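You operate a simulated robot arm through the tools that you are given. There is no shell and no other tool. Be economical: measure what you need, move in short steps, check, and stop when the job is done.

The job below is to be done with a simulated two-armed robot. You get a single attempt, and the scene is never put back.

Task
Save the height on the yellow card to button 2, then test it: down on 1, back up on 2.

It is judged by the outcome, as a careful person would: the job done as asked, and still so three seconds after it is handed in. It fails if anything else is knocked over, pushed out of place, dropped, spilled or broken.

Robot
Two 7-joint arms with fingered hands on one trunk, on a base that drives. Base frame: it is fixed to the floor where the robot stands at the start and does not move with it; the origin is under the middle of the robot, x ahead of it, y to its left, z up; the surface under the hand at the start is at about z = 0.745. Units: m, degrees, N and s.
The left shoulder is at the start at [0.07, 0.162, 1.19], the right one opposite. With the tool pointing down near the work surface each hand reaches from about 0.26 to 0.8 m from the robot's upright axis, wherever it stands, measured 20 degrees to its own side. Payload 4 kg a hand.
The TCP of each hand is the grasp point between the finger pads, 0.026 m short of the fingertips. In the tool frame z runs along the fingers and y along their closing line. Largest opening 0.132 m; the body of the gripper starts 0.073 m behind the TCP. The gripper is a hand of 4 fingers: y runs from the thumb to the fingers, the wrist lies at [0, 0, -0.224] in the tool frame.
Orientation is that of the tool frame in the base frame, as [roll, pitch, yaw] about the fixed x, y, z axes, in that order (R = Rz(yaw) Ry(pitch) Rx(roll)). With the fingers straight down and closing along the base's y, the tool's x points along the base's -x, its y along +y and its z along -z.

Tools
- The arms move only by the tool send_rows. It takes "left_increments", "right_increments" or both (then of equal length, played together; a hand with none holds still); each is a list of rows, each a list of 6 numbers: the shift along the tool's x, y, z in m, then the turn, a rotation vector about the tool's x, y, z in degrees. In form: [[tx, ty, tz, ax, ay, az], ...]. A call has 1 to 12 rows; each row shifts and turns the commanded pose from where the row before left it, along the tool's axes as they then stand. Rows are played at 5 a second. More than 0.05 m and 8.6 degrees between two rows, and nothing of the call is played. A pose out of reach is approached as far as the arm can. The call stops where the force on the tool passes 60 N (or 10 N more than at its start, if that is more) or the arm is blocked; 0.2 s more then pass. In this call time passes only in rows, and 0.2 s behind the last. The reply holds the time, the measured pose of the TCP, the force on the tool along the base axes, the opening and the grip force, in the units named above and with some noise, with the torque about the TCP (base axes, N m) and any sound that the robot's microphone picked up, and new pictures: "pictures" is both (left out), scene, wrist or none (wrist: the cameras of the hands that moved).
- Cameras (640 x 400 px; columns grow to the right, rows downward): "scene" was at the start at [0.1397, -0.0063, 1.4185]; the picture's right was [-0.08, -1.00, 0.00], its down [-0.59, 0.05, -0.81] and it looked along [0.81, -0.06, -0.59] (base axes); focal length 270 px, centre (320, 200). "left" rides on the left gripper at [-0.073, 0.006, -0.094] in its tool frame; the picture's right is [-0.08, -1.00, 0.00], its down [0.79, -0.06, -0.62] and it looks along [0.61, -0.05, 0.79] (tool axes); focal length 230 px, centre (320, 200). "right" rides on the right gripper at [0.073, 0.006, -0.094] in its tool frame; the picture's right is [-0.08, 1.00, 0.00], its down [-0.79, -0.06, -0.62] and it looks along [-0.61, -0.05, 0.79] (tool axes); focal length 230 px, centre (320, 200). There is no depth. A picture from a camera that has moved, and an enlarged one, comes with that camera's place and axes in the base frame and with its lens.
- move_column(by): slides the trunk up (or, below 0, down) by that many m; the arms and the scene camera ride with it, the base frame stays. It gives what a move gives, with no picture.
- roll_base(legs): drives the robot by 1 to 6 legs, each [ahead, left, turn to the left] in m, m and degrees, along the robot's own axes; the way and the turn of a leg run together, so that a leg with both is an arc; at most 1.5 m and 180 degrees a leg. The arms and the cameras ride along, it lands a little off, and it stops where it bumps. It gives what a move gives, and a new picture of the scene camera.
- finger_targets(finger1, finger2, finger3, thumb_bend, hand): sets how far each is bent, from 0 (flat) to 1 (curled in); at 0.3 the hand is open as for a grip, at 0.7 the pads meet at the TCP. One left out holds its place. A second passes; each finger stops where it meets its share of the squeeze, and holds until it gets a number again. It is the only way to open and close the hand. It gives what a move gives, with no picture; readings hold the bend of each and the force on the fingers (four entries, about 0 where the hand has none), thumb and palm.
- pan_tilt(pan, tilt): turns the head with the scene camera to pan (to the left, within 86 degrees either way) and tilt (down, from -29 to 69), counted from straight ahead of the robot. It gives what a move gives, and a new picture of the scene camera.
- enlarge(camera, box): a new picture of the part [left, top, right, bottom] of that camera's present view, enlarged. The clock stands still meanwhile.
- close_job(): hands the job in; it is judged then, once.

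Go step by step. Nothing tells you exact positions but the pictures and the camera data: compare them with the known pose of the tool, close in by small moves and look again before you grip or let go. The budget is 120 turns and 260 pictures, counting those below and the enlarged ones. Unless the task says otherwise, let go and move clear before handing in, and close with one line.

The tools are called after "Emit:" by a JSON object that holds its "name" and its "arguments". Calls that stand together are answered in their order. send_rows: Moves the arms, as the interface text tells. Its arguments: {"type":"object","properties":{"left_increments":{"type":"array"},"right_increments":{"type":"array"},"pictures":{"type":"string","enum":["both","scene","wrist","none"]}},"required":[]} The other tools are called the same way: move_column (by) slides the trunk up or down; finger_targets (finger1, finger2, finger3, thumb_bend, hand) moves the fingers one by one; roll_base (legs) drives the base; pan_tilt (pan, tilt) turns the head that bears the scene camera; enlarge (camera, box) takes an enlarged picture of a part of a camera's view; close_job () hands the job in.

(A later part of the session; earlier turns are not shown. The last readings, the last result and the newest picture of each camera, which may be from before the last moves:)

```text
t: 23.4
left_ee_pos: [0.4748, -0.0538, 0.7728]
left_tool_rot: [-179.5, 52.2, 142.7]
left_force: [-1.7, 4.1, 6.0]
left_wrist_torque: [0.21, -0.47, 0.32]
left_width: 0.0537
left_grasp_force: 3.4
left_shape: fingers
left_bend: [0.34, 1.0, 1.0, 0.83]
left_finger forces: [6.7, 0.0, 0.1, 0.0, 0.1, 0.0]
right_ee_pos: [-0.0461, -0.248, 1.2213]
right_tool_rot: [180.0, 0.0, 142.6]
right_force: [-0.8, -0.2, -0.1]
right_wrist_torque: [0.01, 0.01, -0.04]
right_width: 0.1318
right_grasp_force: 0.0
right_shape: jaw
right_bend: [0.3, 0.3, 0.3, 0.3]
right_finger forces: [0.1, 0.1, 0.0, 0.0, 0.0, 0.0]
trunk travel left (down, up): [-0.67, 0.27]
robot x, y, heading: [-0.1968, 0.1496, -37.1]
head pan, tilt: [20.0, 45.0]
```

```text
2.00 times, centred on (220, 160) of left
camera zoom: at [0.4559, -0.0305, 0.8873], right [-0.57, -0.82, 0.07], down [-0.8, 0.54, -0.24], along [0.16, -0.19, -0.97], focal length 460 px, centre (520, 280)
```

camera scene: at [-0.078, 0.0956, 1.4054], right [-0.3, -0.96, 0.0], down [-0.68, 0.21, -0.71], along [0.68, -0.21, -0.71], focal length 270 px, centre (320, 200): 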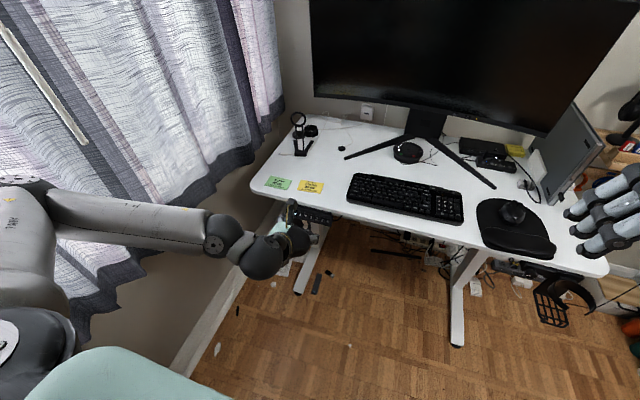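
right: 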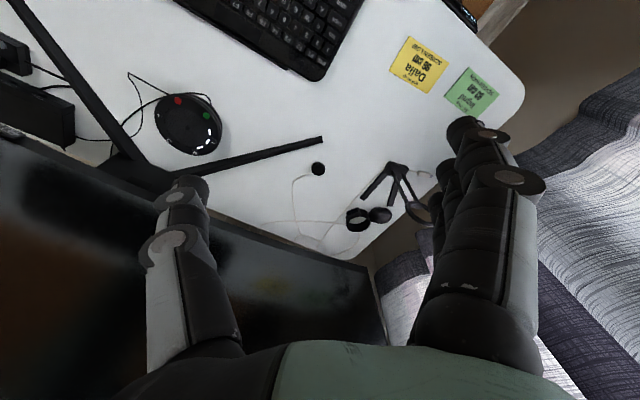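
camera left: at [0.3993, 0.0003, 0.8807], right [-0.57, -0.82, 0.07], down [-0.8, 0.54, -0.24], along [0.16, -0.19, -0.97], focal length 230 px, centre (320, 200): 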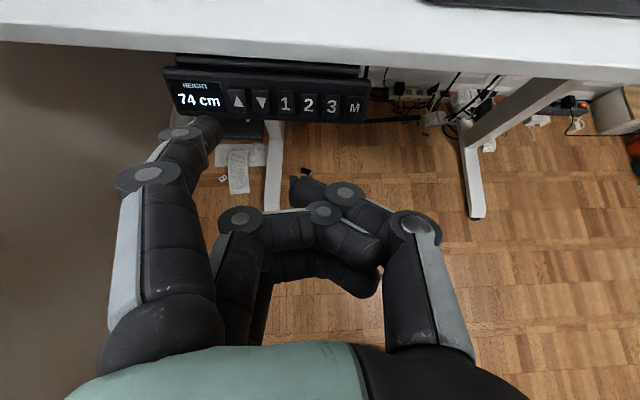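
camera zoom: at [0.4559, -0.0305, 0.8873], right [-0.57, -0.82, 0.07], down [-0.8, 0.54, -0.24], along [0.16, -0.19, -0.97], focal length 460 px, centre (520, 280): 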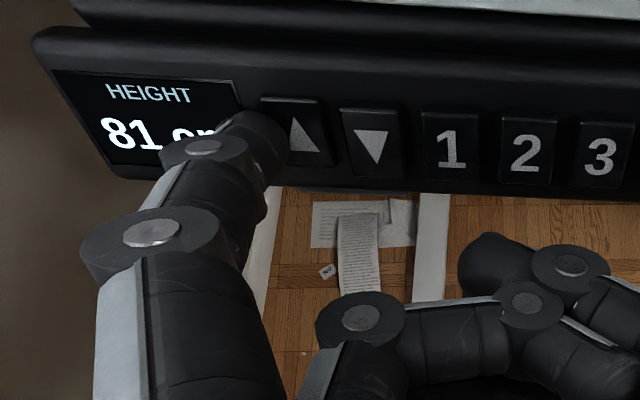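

It reads 81 and the tip has slid to the button's left edge. I'll back off, re-align, and press again.

Emit:
{"name": "send_rows", "arguments": {"left_increments": [[0, 0, -0.01, 0, 0, 0], [0, 0, -0.005, 0, 0, 0]], "pictures": "none"}}

Emit:
{"name": "finger_targets", "arguments": {"hand": "left", "finger1": 0.4}}

Emit:
{"name": "enlarge", "arguments": {"camera": "left", "box": [60, 60, 380, 260]}}

```text
t: 24.0
left_ee_pos: [0.4646, -0.044, 0.7791]
left_tool_rot: [-179.5, 51.9, 142.5]
left_force: [0.0, 0.5, -0.6]
left_wrist_torque: [0.02, 0.02, 0.03]
left_width: 0.0479
left_grasp_force: 0.2
left_shape: fingers
left_bend: [0.37, 1.0, 1.0, 0.83]
left_finger forces: [0.8, 0.0, 0.0, 0.0, 0.0, 0.0]
right_ee_pos: [-0.046, -0.2487, 1.2199]
right_tool_rot: [180.0, -0.1, 142.7]
right_force: [-0.7, 0.3, -0.7]
right_wrist_torque: [-0.01, -0.03, 0.0]
right_width: 0.1319
right_grasp_force: 0.1
right_shape: jaw
right_bend: [0.3, 0.3, 0.3, 0.3]
right_finger forces: [0.0, 0.0, 0.0, 0.1, 0.0, 0.0]
trunk travel left (down, up): [-0.67, 0.27]
robot x, y, heading: [-0.1937, 0.1501, -37.2]
head pan, tilt: [20.0, 45.0]
```

```text
t: 25.0
left_ee_pos: [0.4648, -0.0449, 0.7789]
left_tool_rot: [-179.6, 51.9, 142.6]
left_force: [0.9, 2.3, 0.6]
left_wrist_torque: [0.0, -0.06, 0.08]
left_width: 0.0476
left_grasp_force: 0.8
left_shape: fingers
left_bend: [0.37, 1.0, 1.0, 0.83]
left_finger forces: [2.2, 0.1, 0.0, 0.0, 0.0, 0.0]
right_ee_pos: [-0.0457, -0.2482, 1.2196]
right_tool_rot: [-180.0, -0.1, 142.7]
right_force: [0.5, -1.1, -0.2]
right_wrist_torque: [0.0, 0.01, 0.04]
right_width: 0.1321
right_grasp_force: 0.1
right_shape: jaw
right_bend: [0.3, 0.3, 0.3, 0.3]
right_finger forces: [0.1, 0.1, 0.0, 0.1, 0.0, 0.0]
trunk travel left (down, up): [-0.67, 0.27]
robot x, y, heading: [-0.195, 0.1495, -36.9]
head pan, tilt: [20.0, 45.0]
```

```text
2.00 times, centred on (220, 160) of left
camera zoom: at [0.4461, -0.0231, 0.8937], right [-0.57, -0.82, 0.07], down [-0.81, 0.54, -0.24], along [0.16, -0.19, -0.97], focal length 460 px, centre (520, 280)
```

zoom: 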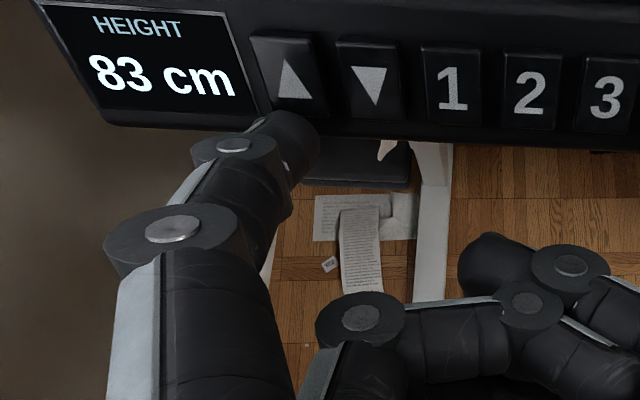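

It reads 83 and the tip is now below the panel. I'll back off fully and see the resting height.

Emit:
{"name": "send_rows", "arguments": {"left_increments": [[0, 0, -0.015, 0, 0, 0], [-0.006, 0, -0.012, 0, 0, 0]], "pictures": "none"}}

Emit:
{"name": "finger_targets", "arguments": {"hand": "left", "finger1": 0.4}}

Emit:
{"name": "enlarge", "arguments": {"camera": "left", "box": [60, 60, 380, 260]}}

```text
t: 25.6
left_ee_pos: [0.4497, -0.0352, 0.8013]
left_tool_rot: [-179.3, 51.9, 142.7]
left_force: [0.4, 1.0, 0.4]
left_wrist_torque: [0.0, -0.01, 0.02]
left_width: 0.0441
left_grasp_force: 0.1
left_shape: fingers
left_bend: [0.4, 1.0, 1.0, 0.83]
left_finger forces: [0.1, 0.0, 0.0, 0.0, 0.0, 0.1]
right_ee_pos: [-0.0465, -0.2486, 1.2191]
right_tool_rot: [180.0, 0.0, 142.6]
right_force: [-0.6, 0.5, -0.4]
right_wrist_torque: [-0.03, 0.01, 0.01]
right_width: 0.1317
right_grasp_force: 0.0
right_shape: jaw
right_bend: [0.3, 0.3, 0.3, 0.3]
right_finger forces: [0.0, 0.0, 0.0, 0.0, 0.1, 0.0]
trunk travel left (down, up): [-0.67, 0.27]
robot x, y, heading: [-0.2001, 0.1502, -37.3]
head pan, tilt: [20.0, 45.0]
```

```text
t: 26.6
left_ee_pos: [0.4498, -0.0337, 0.8006]
left_tool_rot: [-179.5, 52.0, 142.7]
left_force: [0.2, -1.3, 0.4]
left_wrist_torque: [0.01, 0.01, 0.01]
left_width: 0.044
left_grasp_force: 0.1
left_shape: fingers
left_bend: [0.4, 1.0, 1.0, 0.83]
left_finger forces: [0.0, 0.0, 0.1, 0.0, 0.0, 0.0]
right_ee_pos: [-0.0451, -0.2483, 1.2192]
right_tool_rot: [-180.0, -0.1, 142.7]
right_force: [0.8, -0.8, -0.5]
right_wrist_torque: [-0.02, 0.0, -0.03]
right_width: 0.1319
right_grasp_force: 0.0
right_shape: jaw
right_bend: [0.3, 0.3, 0.3, 0.3]
right_finger forces: [0.1, 0.0, 0.0, 0.0, 0.1, 0.1]
trunk travel left (down, up): [-0.67, 0.27]
robot x, y, heading: [-0.1975, 0.1537, -37.4]
head pan, tilt: [20.0, 45.0]
```

```text
2.00 times, centred on (220, 160) of left
camera zoom: at [0.4317, -0.0126, 0.9152], right [-0.57, -0.82, 0.07], down [-0.81, 0.54, -0.24], along [0.16, -0.19, -0.97], focal length 460 px, centre (520, 280)
```

zoom: 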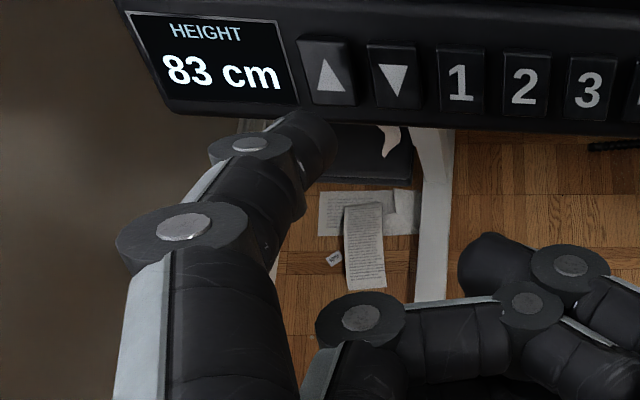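

The desk rests at 83. I'll set the pre-contact pose on the up button, aiming slightly high on it.

Emit:
{"name": "finger_targets", "arguments": {"hand": "left", "finger1": 0.38}}

Emit:
{"name": "send_rows", "arguments": {"left_increments": [[-0.019, -0.002, 0, 0, 0, 0], [0, 0, 0.012, 0, 0, 0]], "pictures": "none"}}

Emit:
{"name": "enlarge", "arguments": {"camera": "left", "box": [60, 60, 380, 260]}}

```text
t: 27.6
left_ee_pos: [0.4508, -0.0344, 0.8008]
left_tool_rot: [-179.5, 51.9, 142.6]
left_force: [0.2, -0.8, -0.3]
left_wrist_torque: [0.0, -0.02, 0.0]
left_width: 0.0461
left_grasp_force: 0.0
left_shape: fingers
left_bend: [0.38, 1.0, 1.0, 0.83]
left_finger forces: [0.0, 0.0, 0.0, 0.0, 0.0, 0.0]
right_ee_pos: [-0.0459, -0.2485, 1.2202]
right_tool_rot: [180.0, -0.1, 142.7]
right_force: [-0.3, 0.6, -0.3]
right_wrist_torque: [-0.02, 0.0, 0.03]
right_width: 0.1319
right_grasp_force: 0.0
right_shape: jaw
right_bend: [0.3, 0.3, 0.3, 0.3]
right_finger forces: [0.0, 0.0, 0.0, 0.1, 0.1, 0.0]
trunk travel left (down, up): [-0.67, 0.27]
robot x, y, heading: [-0.2011, 0.1487, -37.5]
head pan, tilt: [20.0, 45.0]
```

```text
t: 28.2
left_ee_pos: [0.4661, -0.05, 0.8076]
left_tool_rot: [-179.5, 51.9, 142.6]
left_force: [0.6, 0.6, 0.1]
left_wrist_torque: [0.0, -0.04, 0.02]
left_width: 0.0464
left_grasp_force: 0.0
left_shape: fingers
left_bend: [0.38, 1.0, 1.0, 0.83]
left_finger forces: [0.1, 0.1, 0.1, 0.0, 0.0, 0.0]
right_ee_pos: [-0.0454, -0.2478, 1.22]
right_tool_rot: [180.0, -0.2, 142.7]
right_force: [0.0, -0.5, 0.1]
right_wrist_torque: [0.04, 0.0, -0.01]
right_width: 0.1317
right_grasp_force: 0.0
right_shape: jaw
right_bend: [0.3, 0.3, 0.3, 0.3]
right_finger forces: [0.0, 0.0, 0.1, 0.1, 0.0, 0.0]
trunk travel left (down, up): [-0.67, 0.27]
robot x, y, heading: [-0.1956, 0.1509, -37.4]
head pan, tilt: [20.0, 45.0]
```

```text
2.00 times, centred on (220, 160) of left
camera zoom: at [0.4477, -0.0282, 0.9221], right [-0.57, -0.82, 0.07], down [-0.8, 0.54, -0.24], along [0.16, -0.19, -0.97], focal length 460 px, centre (520, 280)
```

zoom: 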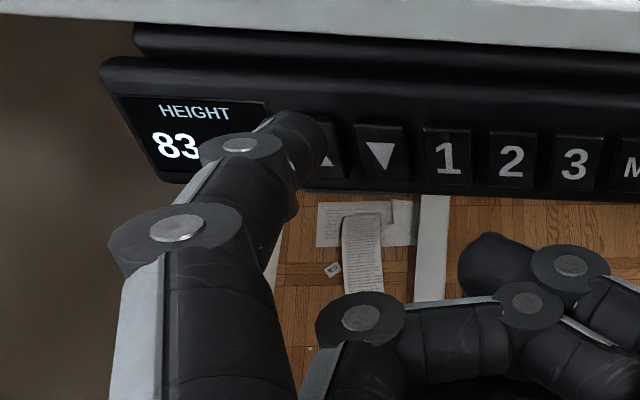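

The tip is on the upper part of the up button, about 15-20 mm short. I'll close in.

Emit:
{"name": "send_rows", "arguments": {"left_increments": [[0.004, 0.002, 0.006, 0, 0, 0], [0, 0, 0.005, 0, 0, 0]], "pictures": "none"}}

Emit:
{"name": "enlarge", "arguments": {"camera": "left", "box": [60, 60, 380, 260]}}

```text
t: 28.8
left_ee_pos: [0.4719, -0.0521, 0.7975]
left_tool_rot: [-179.6, 51.9, 142.5]
left_force: [0.1, 0.7, 0.6]
left_wrist_torque: [0.02, 0.03, 0.01]
left_width: 0.0464
left_grasp_force: 0.2
left_shape: fingers
left_bend: [0.38, 1.0, 1.0, 0.83]
left_finger forces: [0.2, 0.1, 0.0, 0.0, 0.0, 0.0]
right_ee_pos: [-0.0462, -0.2498, 1.2202]
right_tool_rot: [-179.9, -0.1, 142.7]
right_force: [0.6, 0.8, -0.5]
right_wrist_torque: [0.03, -0.01, 0.0]
right_width: 0.132
right_grasp_force: 0.1
right_shape: jaw
right_bend: [0.3, 0.3, 0.3, 0.3]
right_finger forces: [0.0, 0.0, 0.0, 0.0, 0.0, 0.1]
trunk travel left (down, up): [-0.67, 0.27]
robot x, y, heading: [-0.1986, 0.1487, -37.3]
head pan, tilt: [20.0, 45.0]
```

```text
2.00 times, centred on (220, 160) of left
camera zoom: at [0.4534, -0.03, 0.9123], right [-0.57, -0.82, 0.07], down [-0.81, 0.54, -0.24], along [0.16, -0.19, -0.97], focal length 460 px, centre (520, 280)
```

zoom: 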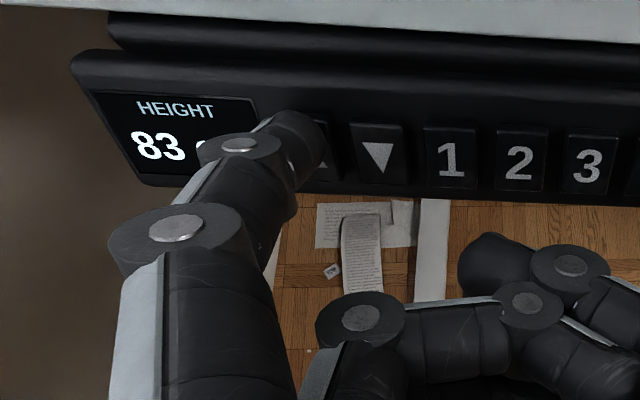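

About at contact. I'll press in and begin following upward at roughly 6 mm per row.

Emit:
{"name": "send_rows", "arguments": {"left_increments": [[0, 0, 0.003, 0, 0, 0], [0, 0, 0.002, 0, 0, 0], [-0.0016, 0, 0.001, 0, 0, 0], [-0.0047, 0, -0.0032, 0, 0, 0], [-0.0047, 0, -0.0037, 0, 0, 0], [-0.0047, 0, -0.0037, 0, 0, 0]], "pictures": "none"}}

Emit:
{"name": "enlarge", "arguments": {"camera": "left", "box": [60, 60, 380, 260]}}

```text
t: 30.2
left_ee_pos: [0.4736, -0.0564, 0.817]
left_tool_rot: [-179.6, 52.3, 142.6]
left_force: [-13.0, 5.1, 17.0]
left_wrist_torque: [0.49, -1.17, 0.82]
left_width: 0.0501
left_grasp_force: 9.8
left_shape: fingers
left_bend: [0.38, 1.0, 1.0, 0.83]
left_finger forces: [19.5, 0.0, 0.0, 0.0, 0.0, 0.1]
right_ee_pos: [-0.051, -0.2483, 1.2198]
right_tool_rot: [180.0, 0.1, 142.7]
right_force: [-1.0, 0.0, -0.4]
right_wrist_torque: [-0.03, 0.0, 0.04]
right_width: 0.1317
right_grasp_force: 0.0
right_shape: jaw
right_bend: [0.3, 0.3, 0.3, 0.3]
right_finger forces: [0.0, 0.0, 0.0, 0.1, 0.1, 0.0]
trunk travel left (down, up): [-0.67, 0.27]
robot x, y, heading: [-0.1981, 0.1501, -37.1]
head pan, tilt: [20.0, 45.0]
heard: click
```

```text
2.00 times, centred on (220, 160) of left
camera zoom: at [0.4551, -0.033, 0.9324], right [-0.57, -0.82, 0.07], down [-0.8, 0.54, -0.24], along [0.16, -0.19, -0.97], focal length 460 px, centre (520, 280)
```

zoom: 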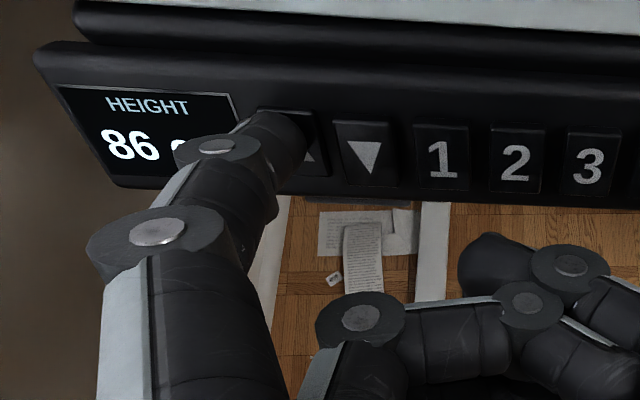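

Now 86, still pressed. I'll keep following.

Emit:
{"name": "send_rows", "arguments": {"left_increments": [[-0.0066, 0, -0.005, 0, 0, 0], [-0.0063, 0, -0.0049, 0, 0, 0], [-0.0055, 0, -0.0043, 0, 0, 0], [-0.0051, 0, -0.004, 0, 0, 0], [-0.0051, 0, -0.004, 0, 0, 0], [-0.0051, 0, -0.004, 0, 0, 0]], "pictures": "none"}}

Emit:
{"name": "enlarge", "arguments": {"camera": "left", "box": [60, 60, 380, 260]}}

```text
t: 31.6
left_ee_pos: [0.474, -0.0543, 0.8605]
left_tool_rot: [-179.5, 52.4, 142.6]
left_force: [-14.6, 7.1, 13.3]
left_wrist_torque: [0.38, -1.01, 0.88]
left_width: 0.0494
left_grasp_force: 10.4
left_shape: fingers
left_bend: [0.38, 1.0, 1.0, 0.83]
left_finger forces: [19.6, 0.0, 0.1, 0.0, 0.0, 0.0]
right_ee_pos: [-0.0496, -0.2492, 1.2219]
right_tool_rot: [180.0, 0.1, 142.7]
right_force: [-0.8, -0.3, 0.2]
right_wrist_torque: [0.02, -0.03, 0.04]
right_width: 0.1318
right_grasp_force: 0.2
right_shape: jaw
right_bend: [0.3, 0.3, 0.3, 0.3]
right_finger forces: [0.0, 0.1, 0.1, 0.0, 0.0, 0.0]
trunk travel left (down, up): [-0.67, 0.27]
robot x, y, heading: [-0.1951, 0.1502, -37.1]
head pan, tilt: [20.0, 45.0]
```

```text
2.00 times, centred on (220, 160) of left
camera zoom: at [0.4557, -0.0322, 0.9751], right [-0.57, -0.82, 0.07], down [-0.8, 0.54, -0.24], along [0.16, -0.19, -0.97], focal length 460 px, centre (520, 280)
```

zoom: 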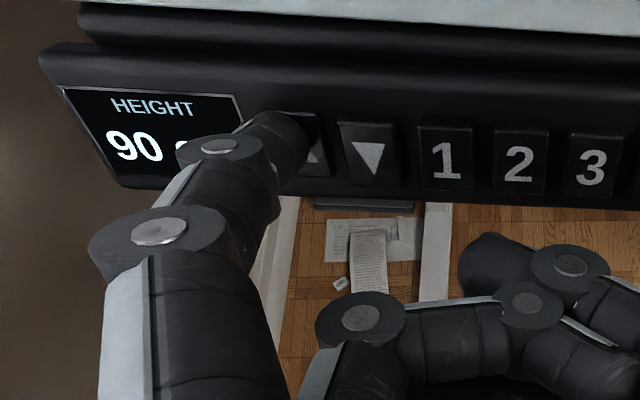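

It reads 90 with steady tracking at about 3 cm/s. I'll do a few more rows.

Emit:
{"name": "send_rows", "arguments": {"left_increments": [[-0.005, 0, -0.0039, 0, 0, 0], [-0.005, 0, -0.0039, 0, 0, 0], [-0.005, 0, -0.0039, 0, 0, 0], [-0.005, 0, -0.0039, 0, 0, 0]], "pictures": "none"}}

Emit:
{"name": "enlarge", "arguments": {"camera": "left", "box": [60, 60, 380, 260]}}

```text
t: 32.6
left_ee_pos: [0.4732, -0.0542, 0.8862]
left_tool_rot: [-179.5, 52.4, 142.5]
left_force: [-17.5, 6.0, 21.5]
left_wrist_torque: [0.71, -1.65, 1.0]
left_width: 0.0507
left_grasp_force: 13.2
left_shape: fingers
left_bend: [0.39, 1.0, 1.0, 0.83]
left_finger forces: [25.7, 0.0, 0.0, 0.0, 0.0, 0.0]
right_ee_pos: [-0.052, -0.2477, 1.2218]
right_tool_rot: [179.8, 0.2, 142.8]
right_force: [-0.8, -0.3, 0.0]
right_wrist_torque: [-0.01, -0.01, -0.01]
right_width: 0.1319
right_grasp_force: 0.1
right_shape: jaw
right_bend: [0.3, 0.3, 0.3, 0.3]
right_finger forces: [0.0, 0.0, 0.1, 0.1, 0.0, 0.0]
trunk travel left (down, up): [-0.67, 0.27]
robot x, y, heading: [-0.1979, 0.1504, -37.2]
head pan, tilt: [20.0, 45.0]
```

```text
2.00 times, centred on (220, 160) of left
camera zoom: at [0.4544, -0.032, 1.0009], right [-0.57, -0.82, 0.07], down [-0.8, 0.54, -0.24], along [0.16, -0.19, -0.97], focal length 460 px, centre (520, 280)
```

zoom: 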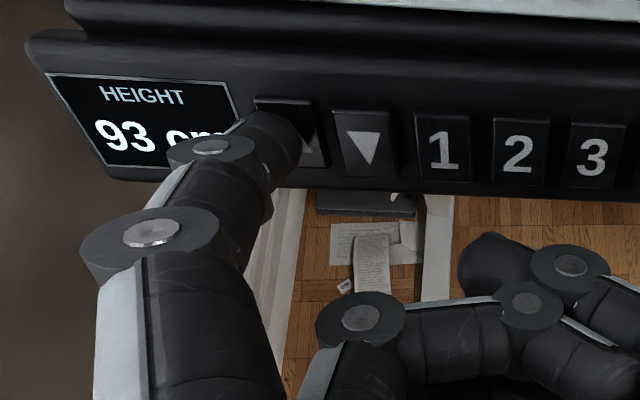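

It reads 93. I'll do one more follow row and then release, leaving the last centimetres to short taps.

Emit:
{"name": "send_rows", "arguments": {"left_increments": [[-0.006, 0, -0.0047, 0, 0, 0], [-0.005, 0, -0.016, 0, 0, 0], [0, 0, -0.012, 0, 0, 0]], "pictures": "none"}}

Emit:
{"name": "enlarge", "arguments": {"camera": "left", "box": [60, 60, 380, 260]}}

```text
t: 33.4
left_ee_pos: [0.4618, -0.0421, 0.9105]
left_tool_rot: [-179.5, 51.8, 142.7]
left_force: [0.1, 0.3, 0.6]
left_wrist_torque: [-0.02, -0.02, 0.07]
left_width: 0.0466
left_grasp_force: 0.0
left_shape: fingers
left_bend: [0.38, 1.0, 1.0, 0.83]
left_finger forces: [0.0, 0.0, 0.0, 0.0, 0.0, 0.1]
right_ee_pos: [-0.0459, -0.2484, 1.2196]
right_tool_rot: [179.9, 0.0, 142.6]
right_force: [0.1, 0.6, -1.1]
right_wrist_torque: [0.0, -0.03, 0.0]
right_width: 0.1322
right_grasp_force: 0.1
right_shape: jaw
right_bend: [0.3, 0.3, 0.3, 0.3]
right_finger forces: [0.1, 0.0, 0.0, 0.0, 0.0, 0.0]
trunk travel left (down, up): [-0.67, 0.27]
robot x, y, heading: [-0.1951, 0.1511, -37.1]
head pan, tilt: [20.0, 45.0]
```

```text
2.00 times, centred on (220, 160) of left
camera zoom: at [0.4431, -0.0209, 1.0247], right [-0.57, -0.82, 0.07], down [-0.81, 0.54, -0.24], along [0.16, -0.19, -0.97], focal length 460 px, centre (520, 280)
```

zoom: 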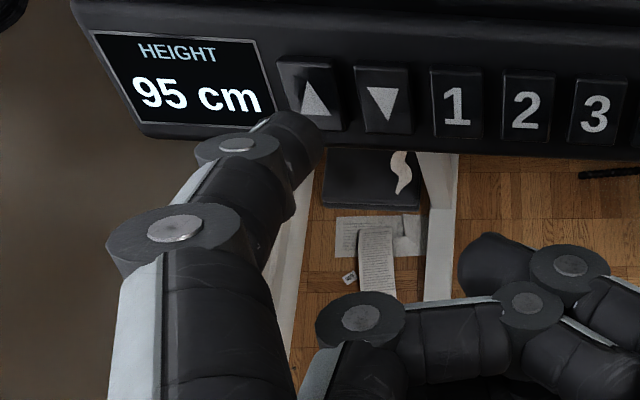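

95. One short tap is needed, so I'll move to pre-contact.

Emit:
{"name": "send_rows", "arguments": {"left_increments": [[-0.0159, -0.002, 0, 0, 0, 0], [0, 0, 0.0057, 0, 0, 0]], "pictures": "none"}}

Emit:
{"name": "enlarge", "arguments": {"camera": "left", "box": [60, 60, 380, 260]}}

```text
t: 34.0
left_ee_pos: [0.4733, -0.0531, 0.9194]
left_tool_rot: [-179.5, 51.9, 142.7]
left_force: [-0.3, -1.1, 0.2]
left_wrist_torque: [-0.03, -0.02, 0.01]
left_width: 0.0467
left_grasp_force: 0.2
left_shape: fingers
left_bend: [0.38, 1.0, 1.0, 0.83]
left_finger forces: [0.1, 0.0, 0.0, 0.1, 0.0, 0.0]
right_ee_pos: [-0.0465, -0.2482, 1.2202]
right_tool_rot: [180.0, -0.1, 142.7]
right_force: [0.2, 0.1, -1.1]
right_wrist_torque: [0.0, -0.02, -0.01]
right_width: 0.1319
right_grasp_force: 0.0
right_shape: jaw
right_bend: [0.3, 0.3, 0.3, 0.3]
right_finger forces: [0.0, 0.0, 0.1, 0.0, 0.1, 0.0]
trunk travel left (down, up): [-0.67, 0.27]
robot x, y, heading: [-0.1983, 0.1517, -37.3]
head pan, tilt: [20.0, 45.0]
```

```text
2.00 times, centred on (220, 160) of left
camera zoom: at [0.4541, -0.0316, 1.034], right [-0.57, -0.82, 0.07], down [-0.8, 0.54, -0.24], along [0.16, -0.19, -0.97], focal length 460 px, centre (520, 280)
```

zoom: 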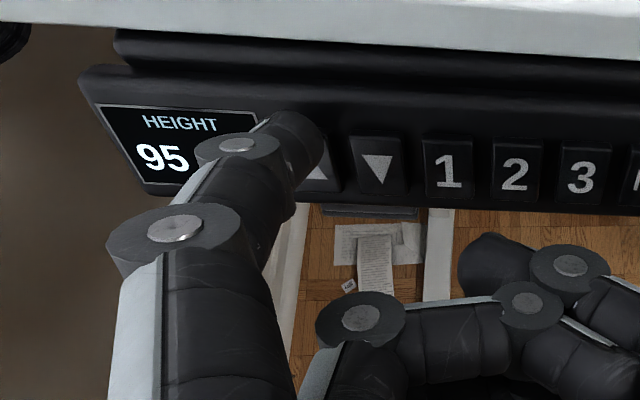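

Good alignment. I'll make a brief tap: press about 7 mm, then withdraw immediately.

Emit:
{"name": "send_rows", "arguments": {"left_increments": [[0.003, 0.001, 0.003, 0, 0, 0], [0, 0, 0.004, 0, 0, 0], [0, 0, -0.012, 0, 0, 0]], "pictures": "none"}}

Emit:
{"name": "enlarge", "arguments": {"camera": "left", "box": [60, 60, 380, 260]}}

```text
t: 34.8
left_ee_pos: [0.4702, -0.0488, 0.9188]
left_tool_rot: [-179.5, 51.8, 142.6]
left_force: [0.3, 0.4, -0.4]
left_wrist_torque: [-0.02, -0.02, -0.03]
left_width: 0.0468
left_grasp_force: 0.1
left_shape: fingers
left_bend: [0.38, 1.0, 1.0, 0.83]
left_finger forces: [0.0, 0.0, 0.0, 0.0, 0.0, 0.0]
right_ee_pos: [-0.0457, -0.2494, 1.2203]
right_tool_rot: [-179.9, -0.1, 142.8]
right_force: [-0.1, 0.0, 0.7]
right_wrist_torque: [0.02, 0.02, 0.0]
right_width: 0.1318
right_grasp_force: 0.1
right_shape: jaw
right_bend: [0.3, 0.3, 0.3, 0.3]
right_finger forces: [0.0, 0.0, 0.1, 0.1, 0.0, 0.0]
trunk travel left (down, up): [-0.67, 0.27]
robot x, y, heading: [-0.1952, 0.1511, -37.4]
head pan, tilt: [20.0, 45.0]
heard: click
```

```text
2.00 times, centred on (220, 160) of left
camera zoom: at [0.4505, -0.0271, 1.0334], right [-0.57, -0.82, 0.07], down [-0.81, 0.54, -0.24], along [0.16, -0.19, -0.97], focal length 460 px, centre (520, 280)
```

zoom: 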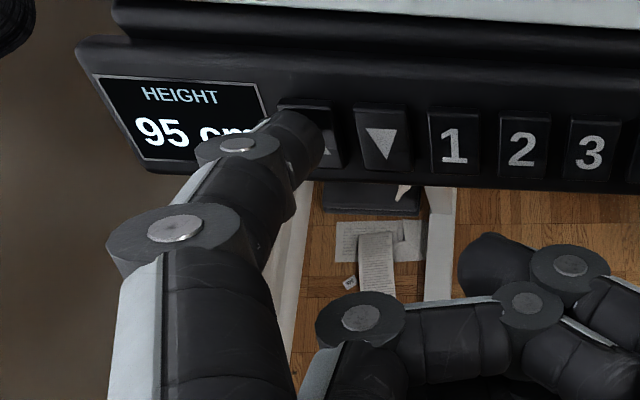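

It clicked but still shows 95, so I'll tap once more.

Emit:
{"name": "send_rows", "arguments": {"left_increments": [[-0.003, 0, 0.008, 0, 0, 0], [0, 0, 0.004, 0, 0, 0], [0, 0, -0.014, 0, 0, 0]], "pictures": "none"}}

Emit:
{"name": "enlarge", "arguments": {"camera": "left", "box": [60, 60, 380, 260]}}

```text
t: 35.6
left_ee_pos: [0.4684, -0.0487, 0.9207]
left_tool_rot: [-179.7, 51.9, 142.7]
left_force: [1.3, 0.6, -0.4]
left_wrist_torque: [0.0, -0.01, -0.02]
left_width: 0.0466
left_grasp_force: 0.0
left_shape: fingers
left_bend: [0.38, 1.0, 1.0, 0.83]
left_finger forces: [0.0, 0.0, 0.0, 0.1, 0.0, 0.0]
right_ee_pos: [-0.0459, -0.2494, 1.2196]
right_tool_rot: [180.0, -0.1, 142.8]
right_force: [0.6, 0.0, -0.2]
right_wrist_torque: [0.01, 0.03, 0.05]
right_width: 0.1318
right_grasp_force: 0.0
right_shape: jaw
right_bend: [0.3, 0.3, 0.3, 0.3]
right_finger forces: [0.1, 0.0, 0.0, 0.0, 0.1, 0.1]
trunk travel left (down, up): [-0.67, 0.27]
robot x, y, heading: [-0.1966, 0.1496, -37.4]
head pan, tilt: [20.0, 45.0]
heard: click
```

```text
2.00 times, centred on (220, 160) of left
camera zoom: at [0.4505, -0.0271, 1.0365], right [-0.57, -0.82, 0.07], down [-0.81, 0.54, -0.24], along [0.16, -0.19, -0.97], focal length 460 px, centre (520, 280)
```

zoom: 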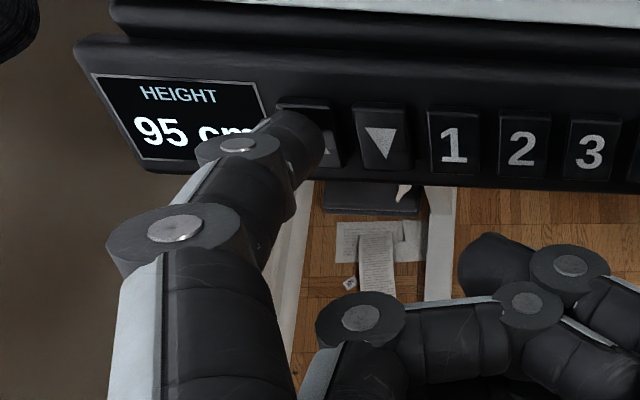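

Each tap nudges a few millimetres, so I'll tap again.

Emit:
{"name": "send_rows", "arguments": {"left_increments": [[-0.002, 0, 0.008, 0, 0, 0], [0, 0, 0.006, 0, 0, 0], [0, 0, -0.014, 0, 0, 0]], "pictures": "none"}}

Emit:
{"name": "enlarge", "arguments": {"camera": "left", "box": [60, 60, 380, 260]}}

```text
t: 36.4
left_ee_pos: [0.4719, -0.0487, 0.923]
left_tool_rot: [-179.5, 51.9, 142.8]
left_force: [-0.3, 0.6, 0.0]
left_wrist_torque: [0.0, 0.0, 0.02]
left_width: 0.0463
left_grasp_force: 0.5
left_shape: fingers
left_bend: [0.38, 1.0, 1.0, 0.83]
left_finger forces: [0.6, 0.0, 0.0, 0.0, 0.0, 0.1]
right_ee_pos: [-0.0427, -0.2494, 1.2187]
right_tool_rot: [-179.9, -0.1, 142.7]
right_force: [0.3, 0.4, -0.5]
right_wrist_torque: [0.02, 0.0, -0.01]
right_width: 0.1316
right_grasp_force: 0.0
right_shape: jaw
right_bend: [0.3, 0.3, 0.3, 0.3]
right_finger forces: [0.1, 0.0, 0.1, 0.0, 0.0, 0.0]
trunk travel left (down, up): [-0.67, 0.27]
robot x, y, heading: [-0.1994, 0.1531, -37.3]
head pan, tilt: [20.0, 45.0]
heard: click
```

```text
2.00 times, centred on (220, 160) of left
camera zoom: at [0.4528, -0.028, 1.0379], right [-0.57, -0.82, 0.07], down [-0.81, 0.54, -0.23], along [0.16, -0.19, -0.97], focal length 460 px, centre (520, 280)
```

zoom: 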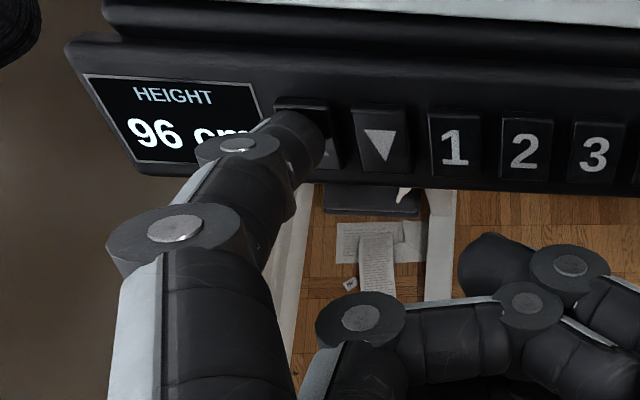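

The display shows 96. I'll withdraw clear, confirm it, and shift right toward M.

Emit:
{"name": "send_rows", "arguments": {"left_increments": [[0, 0, -0.014, 0, 0, 0], [0, -0.033, 0, 0, 0, 0], [0, -0.033, 0, 0, 0, 0], [0, -0.032, 0, 0, 0, 0]], "pictures": "none"}}

Emit:
{"name": "enlarge", "arguments": {"camera": "left", "box": [0, 60, 320, 260]}}

```text
t: 37.4
left_ee_pos: [0.402, -0.1207, 0.9332]
left_tool_rot: [-179.7, 51.9, 142.6]
left_force: [0.1, -0.3, -0.6]
left_wrist_torque: [-0.01, 0.01, 0.02]
left_width: 0.0465
left_grasp_force: 0.0
left_shape: fingers
left_bend: [0.38, 1.0, 1.0, 0.83]
left_finger forces: [0.0, 0.1, 0.1, 0.0, 0.0, 0.1]
right_ee_pos: [-0.0457, -0.25, 1.2208]
right_tool_rot: [179.9, -0.1, 142.8]
right_force: [0.0, 0.3, -0.3]
right_wrist_torque: [0.0, -0.01, -0.01]
right_width: 0.1319
right_grasp_force: 0.1
right_shape: jaw
right_bend: [0.3, 0.3, 0.3, 0.3]
right_finger forces: [0.0, 0.1, 0.0, 0.1, 0.0, 0.1]
trunk travel left (down, up): [-0.67, 0.27]
robot x, y, heading: [-0.198, 0.1499, -37.1]
head pan, tilt: [20.0, 45.0]
```

```text
2.00 times, centred on (160, 160) of left
camera zoom: at [0.3829, -0.0999, 1.0485], right [-0.57, -0.82, 0.06], down [-0.81, 0.54, -0.24], along [0.16, -0.19, -0.97], focal length 460 px, centre (640, 280)
```

zoom: 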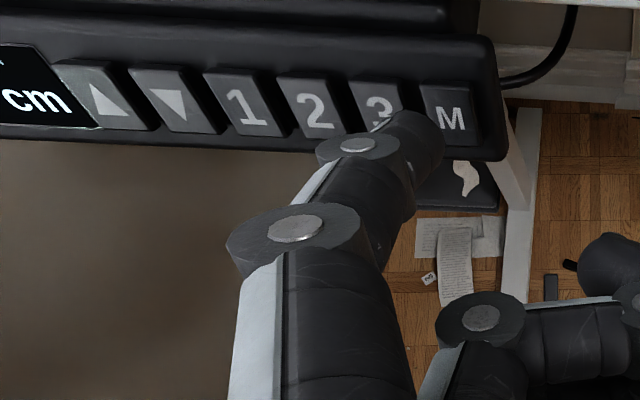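

I'm nearly at M and need about 3 mm more to the right. I'll also confirm the displayed height.

Emit:
{"name": "send_rows", "arguments": {"left_increments": [[-0.002, -0.0035, 0.008, 0, 0, 0]], "pictures": "none"}}

Emit:
{"name": "enlarge", "arguments": {"camera": "left", "box": [0, 60, 320, 260]}}

Emit:
{"name": "enlarge", "arguments": {"camera": "scene", "box": [250, 130, 346, 190]}}

```text
t: 37.8
left_ee_pos: [0.4054, -0.1281, 0.9294]
left_tool_rot: [-179.4, 51.9, 142.8]
left_force: [0.3, -0.6, -0.2]
left_wrist_torque: [0.0, 0.01, 0.03]
left_width: 0.0465
left_grasp_force: 0.2
left_shape: fingers
left_bend: [0.38, 1.0, 1.0, 0.83]
left_finger forces: [0.1, 0.0, 0.0, 0.0, 0.1, 0.1]
right_ee_pos: [-0.0454, -0.2498, 1.2192]
right_tool_rot: [-180.0, 0.0, 142.7]
right_force: [0.4, -0.3, 0.5]
right_wrist_torque: [-0.02, -0.02, 0.04]
right_width: 0.1319
right_grasp_force: 0.2
right_shape: jaw
right_bend: [0.3, 0.3, 0.3, 0.3]
right_finger forces: [0.1, 0.0, 0.0, 0.1, 0.0, 0.1]
trunk travel left (down, up): [-0.67, 0.27]
robot x, y, heading: [-0.2007, 0.1543, -37.4]
head pan, tilt: [20.0, 45.0]
```

```text
2.00 times, centred on (160, 160) of left
camera zoom: at [0.387, -0.1065, 1.045], right [-0.57, -0.82, 0.07], down [-0.81, 0.54, -0.24], along [0.16, -0.19, -0.97], focal length 460 px, centre (640, 280)
```

zoom: 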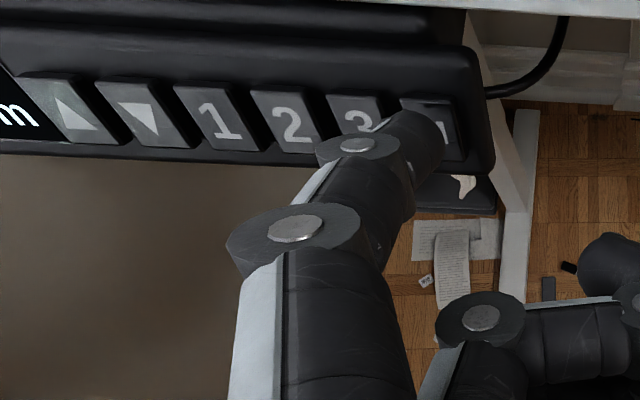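

```text
6.67 times, centred on (298, 160) of scene
camera zoom: at [-0.078, 0.0961, 1.4054], right [-0.3, -0.96, 0.0], down [-0.68, 0.21, -0.71], along [0.68, -0.21, -0.71], focal length 1801 px, centre (467, 467)
```

zoom: 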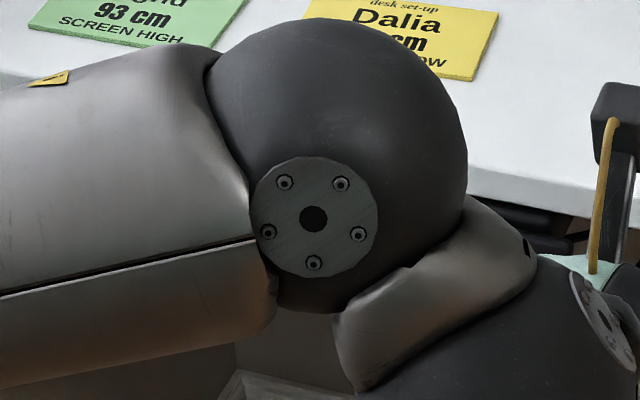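

I can't see the display from here, so I'll shift left briefly to confirm it still reads 96 before saving.

Emit:
{"name": "send_rows", "arguments": {"left_increments": [[0, 0, -0.02, 0, 0, 0], [0, 0.04, 0, 0, 0, 0]], "pictures": "none"}}

Emit:
{"name": "enlarge", "arguments": {"camera": "left", "box": [0, 40, 320, 240]}}

```text
t: 38.4
left_ee_pos: [0.4177, -0.0857, 0.9416]
left_tool_rot: [-179.3, 52.0, 142.7]
left_force: [-0.2, -0.4, -0.1]
left_wrist_torque: [-0.02, -0.01, -0.01]
left_width: 0.0468
left_grasp_force: 0.0
left_shape: fingers
left_bend: [0.38, 1.0, 1.0, 0.83]
left_finger forces: [0.0, 0.0, 0.1, 0.0, 0.0, 0.0]
right_ee_pos: [-0.0442, -0.2459, 1.2197]
right_tool_rot: [-179.9, -0.2, 142.7]
right_force: [0.3, 0.3, 0.1]
right_wrist_torque: [-0.01, 0.0, 0.01]
right_width: 0.1317
right_grasp_force: 0.1
right_shape: jaw
right_bend: [0.3, 0.3, 0.3, 0.3]
right_finger forces: [0.1, 0.0, 0.0, 0.0, 0.1, 0.0]
trunk travel left (down, up): [-0.67, 0.27]
robot x, y, heading: [-0.2005, 0.1503, -37.2]
head pan, tilt: [20.0, 45.0]
```

```text
2.00 times, centred on (160, 140) of left
camera zoom: at [0.3991, -0.0629, 1.0573], right [-0.57, -0.82, 0.07], down [-0.8, 0.54, -0.24], along [0.16, -0.19, -0.97], focal length 460 px, centre (640, 320)
```

zoom: 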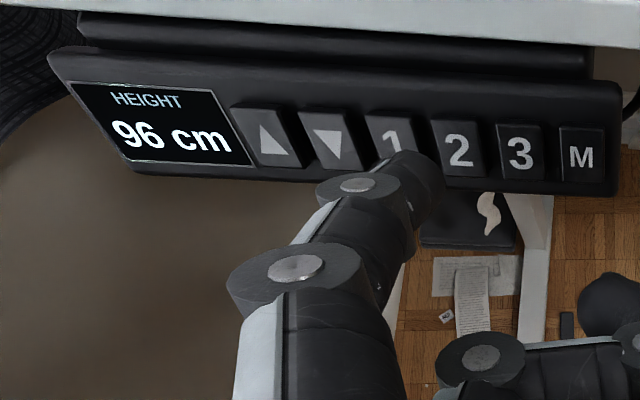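

Confirmed 96. I'll go back to M and press it gently.

Emit:
{"name": "send_rows", "arguments": {"left_increments": [[0, -0.0405, 0, 0, 0, 0], [0, 0, 0.02, 0, 0, 0], [0, 0, 0.004, 0, 0, 0], [0, 0, 0.003, 0, 0, 0]], "pictures": "none"}}

Emit:
{"name": "enlarge", "arguments": {"camera": "left", "box": [0, 60, 320, 260]}}

```text
t: 39.4
left_ee_pos: [0.4086, -0.1334, 0.9263]
left_tool_rot: [-179.5, 51.8, 142.5]
left_force: [0.4, -0.7, -0.1]
left_wrist_torque: [-0.01, -0.02, 0.01]
left_width: 0.0466
left_grasp_force: 0.1
left_shape: fingers
left_bend: [0.38, 1.0, 1.0, 0.83]
left_finger forces: [0.0, 0.1, 0.0, 0.0, 0.1, 0.0]
right_ee_pos: [-0.0449, -0.2486, 1.2191]
right_tool_rot: [180.0, -0.1, 142.7]
right_force: [0.3, -0.6, 0.0]
right_wrist_torque: [-0.03, -0.01, -0.02]
right_width: 0.1317
right_grasp_force: 0.2
right_shape: jaw
right_bend: [0.3, 0.3, 0.3, 0.3]
right_finger forces: [0.0, 0.0, 0.0, 0.0, 0.0, 0.0]
trunk travel left (down, up): [-0.67, 0.27]
robot x, y, heading: [-0.1953, 0.1508, -37.2]
head pan, tilt: [20.0, 45.0]
```

```text
2.00 times, centred on (160, 160) of left
camera zoom: at [0.39, -0.111, 1.0409], right [-0.57, -0.82, 0.07], down [-0.8, 0.54, -0.24], along [0.16, -0.19, -0.97], focal length 460 px, centre (640, 280)
```

zoom: 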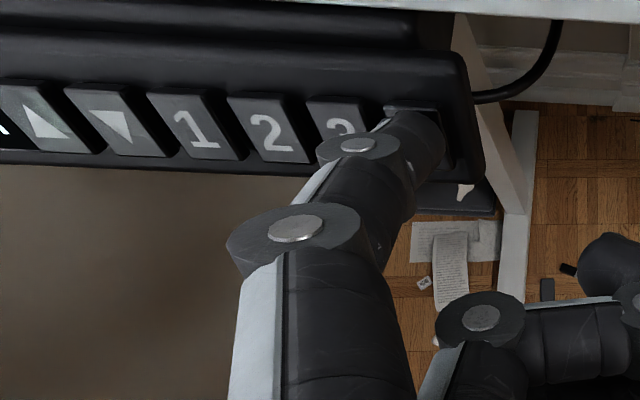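

Centred on M and just short of contact, so I'll press on.

Emit:
{"name": "send_rows", "arguments": {"left_increments": [[0, 0, 0.003, 0, 0, 0], [0, 0, 0.002, 0, 0, 0]], "pictures": "none"}}

```text
t: 40.0
left_ee_pos: [0.4117, -0.1339, 0.9242]
left_tool_rot: [-179.5, 51.9, 142.6]
left_force: [-1.6, -0.2, 0.0]
left_wrist_torque: [0.02, -0.05, 0.1]
left_width: 0.0469
left_grasp_force: 0.7
left_shape: fingers
left_bend: [0.38, 1.0, 1.0, 0.83]
left_finger forces: [1.6, 0.0, 0.1, 0.0, 0.0, 0.0]
right_ee_pos: [-0.0463, -0.249, 1.2206]
right_tool_rot: [180.0, 0.0, 142.7]
right_force: [0.2, -0.4, 0.1]
right_wrist_torque: [-0.01, 0.01, 0.0]
right_width: 0.1319
right_grasp_force: 0.1
right_shape: jaw
right_bend: [0.3, 0.3, 0.3, 0.3]
right_finger forces: [0.0, 0.0, 0.0, 0.0, 0.0, 0.0]
trunk travel left (down, up): [-0.67, 0.27]
robot x, y, heading: [-0.1963, 0.1531, -37.2]
head pan, tilt: [20.0, 45.0]
heard: click
```

M clicked. I'll retract and shift left two buttons to 2.

Emit:
{"name": "send_rows", "arguments": {"left_increments": [[0, 0, -0.014, 0, 0, 0], [0, 0.0394, 0.003, 0, 0, 0]], "pictures": "none"}}

Emit:
{"name": "enlarge", "arguments": {"camera": "left", "box": [0, 60, 320, 260]}}

```text
t: 40.6
left_ee_pos: [0.4305, -0.0972, 0.9288]
left_tool_rot: [-179.3, 52.0, 142.8]
left_force: [0.8, 0.6, 0.0]
left_wrist_torque: [-0.01, -0.01, -0.01]
left_width: 0.0468
left_grasp_force: 0.0
left_shape: fingers
left_bend: [0.38, 1.0, 1.0, 0.83]
left_finger forces: [0.0, 0.1, 0.0, 0.1, 0.0, 0.0]
right_ee_pos: [-0.0451, -0.246, 1.2197]
right_tool_rot: [-179.9, 0.0, 142.7]
right_force: [0.3, 0.5, -0.1]
right_wrist_torque: [-0.04, -0.01, -0.03]
right_width: 0.132
right_grasp_force: 0.1
right_shape: jaw
right_bend: [0.3, 0.3, 0.3, 0.3]
right_finger forces: [0.0, 0.1, 0.0, 0.1, 0.0, 0.0]
trunk travel left (down, up): [-0.67, 0.27]
robot x, y, heading: [-0.1988, 0.1517, -37.1]
head pan, tilt: [20.0, 45.0]
```

```text
2.00 times, centred on (160, 160) of left
camera zoom: at [0.4113, -0.074, 1.0438], right [-0.57, -0.82, 0.07], down [-0.8, 0.54, -0.24], along [0.16, -0.19, -0.97], focal length 460 px, centre (640, 280)
```

zoom: 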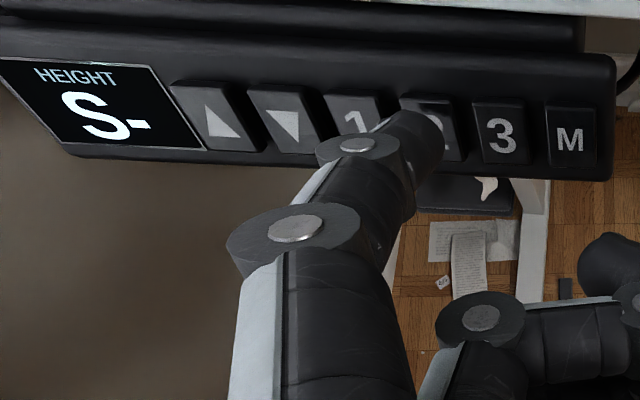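

The display shows "S-", so it's waiting for a slot, and the tip is over button 2. I'll press it.

Emit:
{"name": "send_rows", "arguments": {"left_increments": [[0, 0, 0.007, 0, 0, 0], [0, 0, 0.003, 0, 0, 0], [0, 0, 0.002, 0, 0, 0]], "pictures": "none"}}

```text
t: 41.4
left_ee_pos: [0.4351, -0.1043, 0.9221]
left_tool_rot: [-179.6, 51.9, 142.6]
left_force: [-3.5, 1.3, 2.1]
left_wrist_torque: [0.06, -0.21, 0.17]
left_width: 0.0475
left_grasp_force: 1.7
left_shape: fingers
left_bend: [0.38, 1.0, 1.0, 0.83]
left_finger forces: [3.7, 0.0, 0.0, 0.0, 0.0, 0.1]
right_ee_pos: [-0.0462, -0.2489, 1.2203]
right_tool_rot: [179.8, 0.0, 142.7]
right_force: [0.6, -0.9, 0.4]
right_wrist_torque: [0.01, -0.02, 0.01]
right_width: 0.1318
right_grasp_force: 0.1
right_shape: jaw
right_bend: [0.3, 0.3, 0.3, 0.3]
right_finger forces: [0.1, 0.0, 0.1, 0.0, 0.0, 0.1]
trunk travel left (down, up): [-0.67, 0.27]
robot x, y, heading: [-0.1944, 0.1496, -37.0]
head pan, tilt: [20.0, 45.0]
heard: click
```

Emit:
{"name": "send_rows", "arguments": {"left_increments": [[0, 0, -0.014, 0, 0, 0]], "pictures": "none"}}

Emit:
{"name": "enlarge", "arguments": {"camera": "left", "box": [0, 60, 320, 260]}}

```text
t: 41.8
left_ee_pos: [0.4288, -0.0967, 0.9312]
left_tool_rot: [-179.4, 52.0, 142.6]
left_force: [0.0, 0.2, -0.4]
left_wrist_torque: [0.02, -0.03, 0.04]
left_width: 0.0468
left_grasp_force: 0.2
left_shape: fingers
left_bend: [0.38, 1.0, 1.0, 0.83]
left_finger forces: [0.0, 0.0, 0.0, 0.1, 0.0, 0.0]
right_ee_pos: [-0.0459, -0.2486, 1.22]
right_tool_rot: [180.0, -0.1, 142.7]
right_force: [0.2, 0.1, 0.1]
right_wrist_torque: [0.0, 0.0, 0.02]
right_width: 0.1317
right_grasp_force: 0.1
right_shape: jaw
right_bend: [0.3, 0.3, 0.3, 0.3]
right_finger forces: [0.1, 0.0, 0.0, 0.0, 0.0, 0.0]
trunk travel left (down, up): [-0.67, 0.27]
robot x, y, heading: [-0.1992, 0.149, -37.1]
head pan, tilt: [20.0, 45.0]
```

```text
2.00 times, centred on (160, 160) of left
camera zoom: at [0.4094, -0.0749, 1.0461], right [-0.57, -0.82, 0.07], down [-0.81, 0.54, -0.24], along [0.16, -0.19, -0.97], focal length 460 px, centre (640, 280)
```

zoom: 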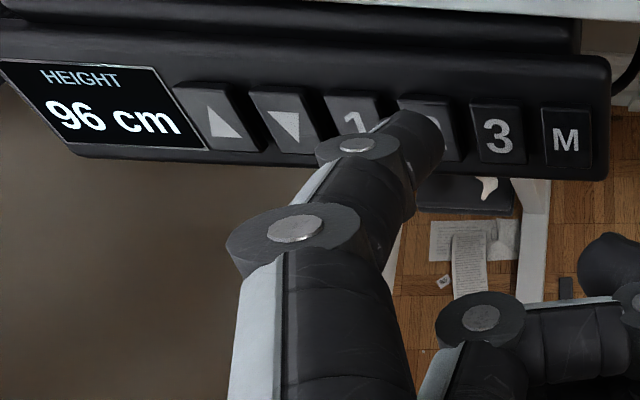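

Saved: it's back to 96. Before sending the desk down I'll check what the dark object under it is.

Emit:
{"name": "send_rows", "arguments": {"left_increments": [[0, 0, -0.04, 0, 0, 0], [0, 0, -0.04, 0, 0, 0]], "pictures": "both"}}

Emit:
{"name": "enlarge", "arguments": {"camera": "left", "box": [160, 60, 400, 210]}}

```text
t: 42.4
left_ee_pos: [0.3764, -0.0578, 0.9824]
left_tool_rot: [-179.6, 52.1, 142.5]
left_force: [-0.1, -0.2, -0.8]
left_wrist_torque: [-0.02, -0.03, 0.02]
left_width: 0.0467
left_grasp_force: 0.0
left_shape: fingers
left_bend: [0.38, 1.0, 1.0, 0.83]
left_finger forces: [0.0, 0.1, 0.0, 0.0, 0.0, 0.0]
right_ee_pos: [-0.048, -0.2494, 1.2204]
right_tool_rot: [179.8, 0.0, 142.7]
right_force: [-0.3, 0.5, -0.1]
right_wrist_torque: [0.03, -0.03, 0.01]
right_width: 0.1318
right_grasp_force: 0.1
right_shape: jaw
right_bend: [0.3, 0.3, 0.3, 0.3]
right_finger forces: [0.1, 0.0, 0.1, 0.0, 0.0, 0.1]
trunk travel left (down, up): [-0.67, 0.27]
robot x, y, heading: [-0.1967, 0.1483, -37.2]
head pan, tilt: [20.0, 45.0]
camera scene: at [-0.0798, 0.0962, 1.4055], right [-0.3, -0.96, 0.0], down [-0.67, 0.21, -0.71], along [0.68, -0.21, -0.71], focal length 270 px, centre (320, 200)
camera left: at [0.357, -0.0365, 1.0962], right [-0.57, -0.82, 0.06], down [-0.8, 0.54, -0.24], along [0.16, -0.19, -0.97], focal length 230 px, centre (320, 200)
```

scene: 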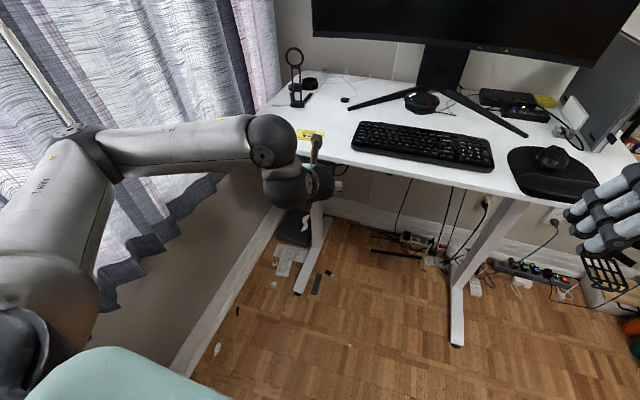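
left: 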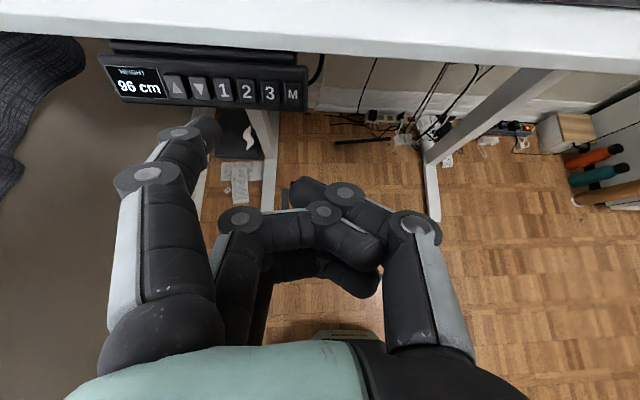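

```text
2.67 times, centred on (280, 135) of left
camera zoom: at [0.357, -0.0365, 1.0962], right [-0.57, -0.82, 0.06], down [-0.8, 0.54, -0.24], along [0.16, -0.19, -0.97], focal length 614 px, centre (427, 373)
```

zoom: 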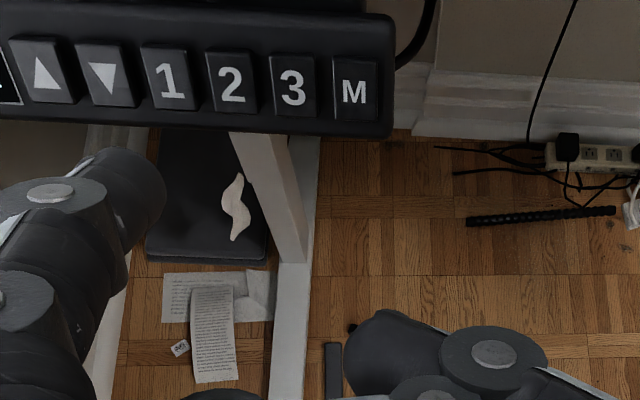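

Only low flat items lie on the floor, well below desk height. I'll return and line up on button 1.

Emit:
{"name": "send_rows", "arguments": {"left_increments": [[0, 0.0197, 0.04, 0, 0, 0], [0, 0, 0.04, 0, 0, 0]], "pictures": "none"}}

Emit:
{"name": "enlarge", "arguments": {"camera": "left", "box": [0, 60, 320, 260]}}

```text
t: 43.0
left_ee_pos: [0.4402, -0.0814, 0.9303]
left_tool_rot: [-179.7, 51.9, 142.5]
left_force: [0.3, 0.1, 0.0]
left_wrist_torque: [0.0, -0.01, -0.01]
left_width: 0.0467
left_grasp_force: 0.1
left_shape: fingers
left_bend: [0.38, 1.0, 1.0, 0.83]
left_finger forces: [0.0, 0.0, 0.1, 0.1, 0.0, 0.0]
right_ee_pos: [-0.0466, -0.2496, 1.2195]
right_tool_rot: [179.9, -0.1, 142.8]
right_force: [-0.8, 0.0, -0.3]
right_wrist_torque: [0.03, 0.02, 0.01]
right_width: 0.132
right_grasp_force: 0.2
right_shape: jaw
right_bend: [0.3, 0.3, 0.3, 0.3]
right_finger forces: [0.0, 0.0, 0.1, 0.0, 0.1, 0.1]
trunk travel left (down, up): [-0.67, 0.27]
robot x, y, heading: [-0.1989, 0.1524, -37.0]
head pan, tilt: [20.0, 45.0]
```

```text
2.00 times, centred on (160, 160) of left
camera zoom: at [0.4213, -0.0591, 1.0448], right [-0.57, -0.82, 0.06], down [-0.8, 0.54, -0.24], along [0.16, -0.19, -0.97], focal length 460 px, centre (640, 280)
```

zoom: 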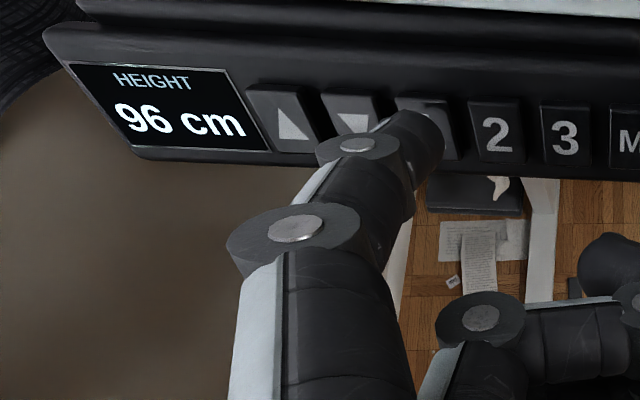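

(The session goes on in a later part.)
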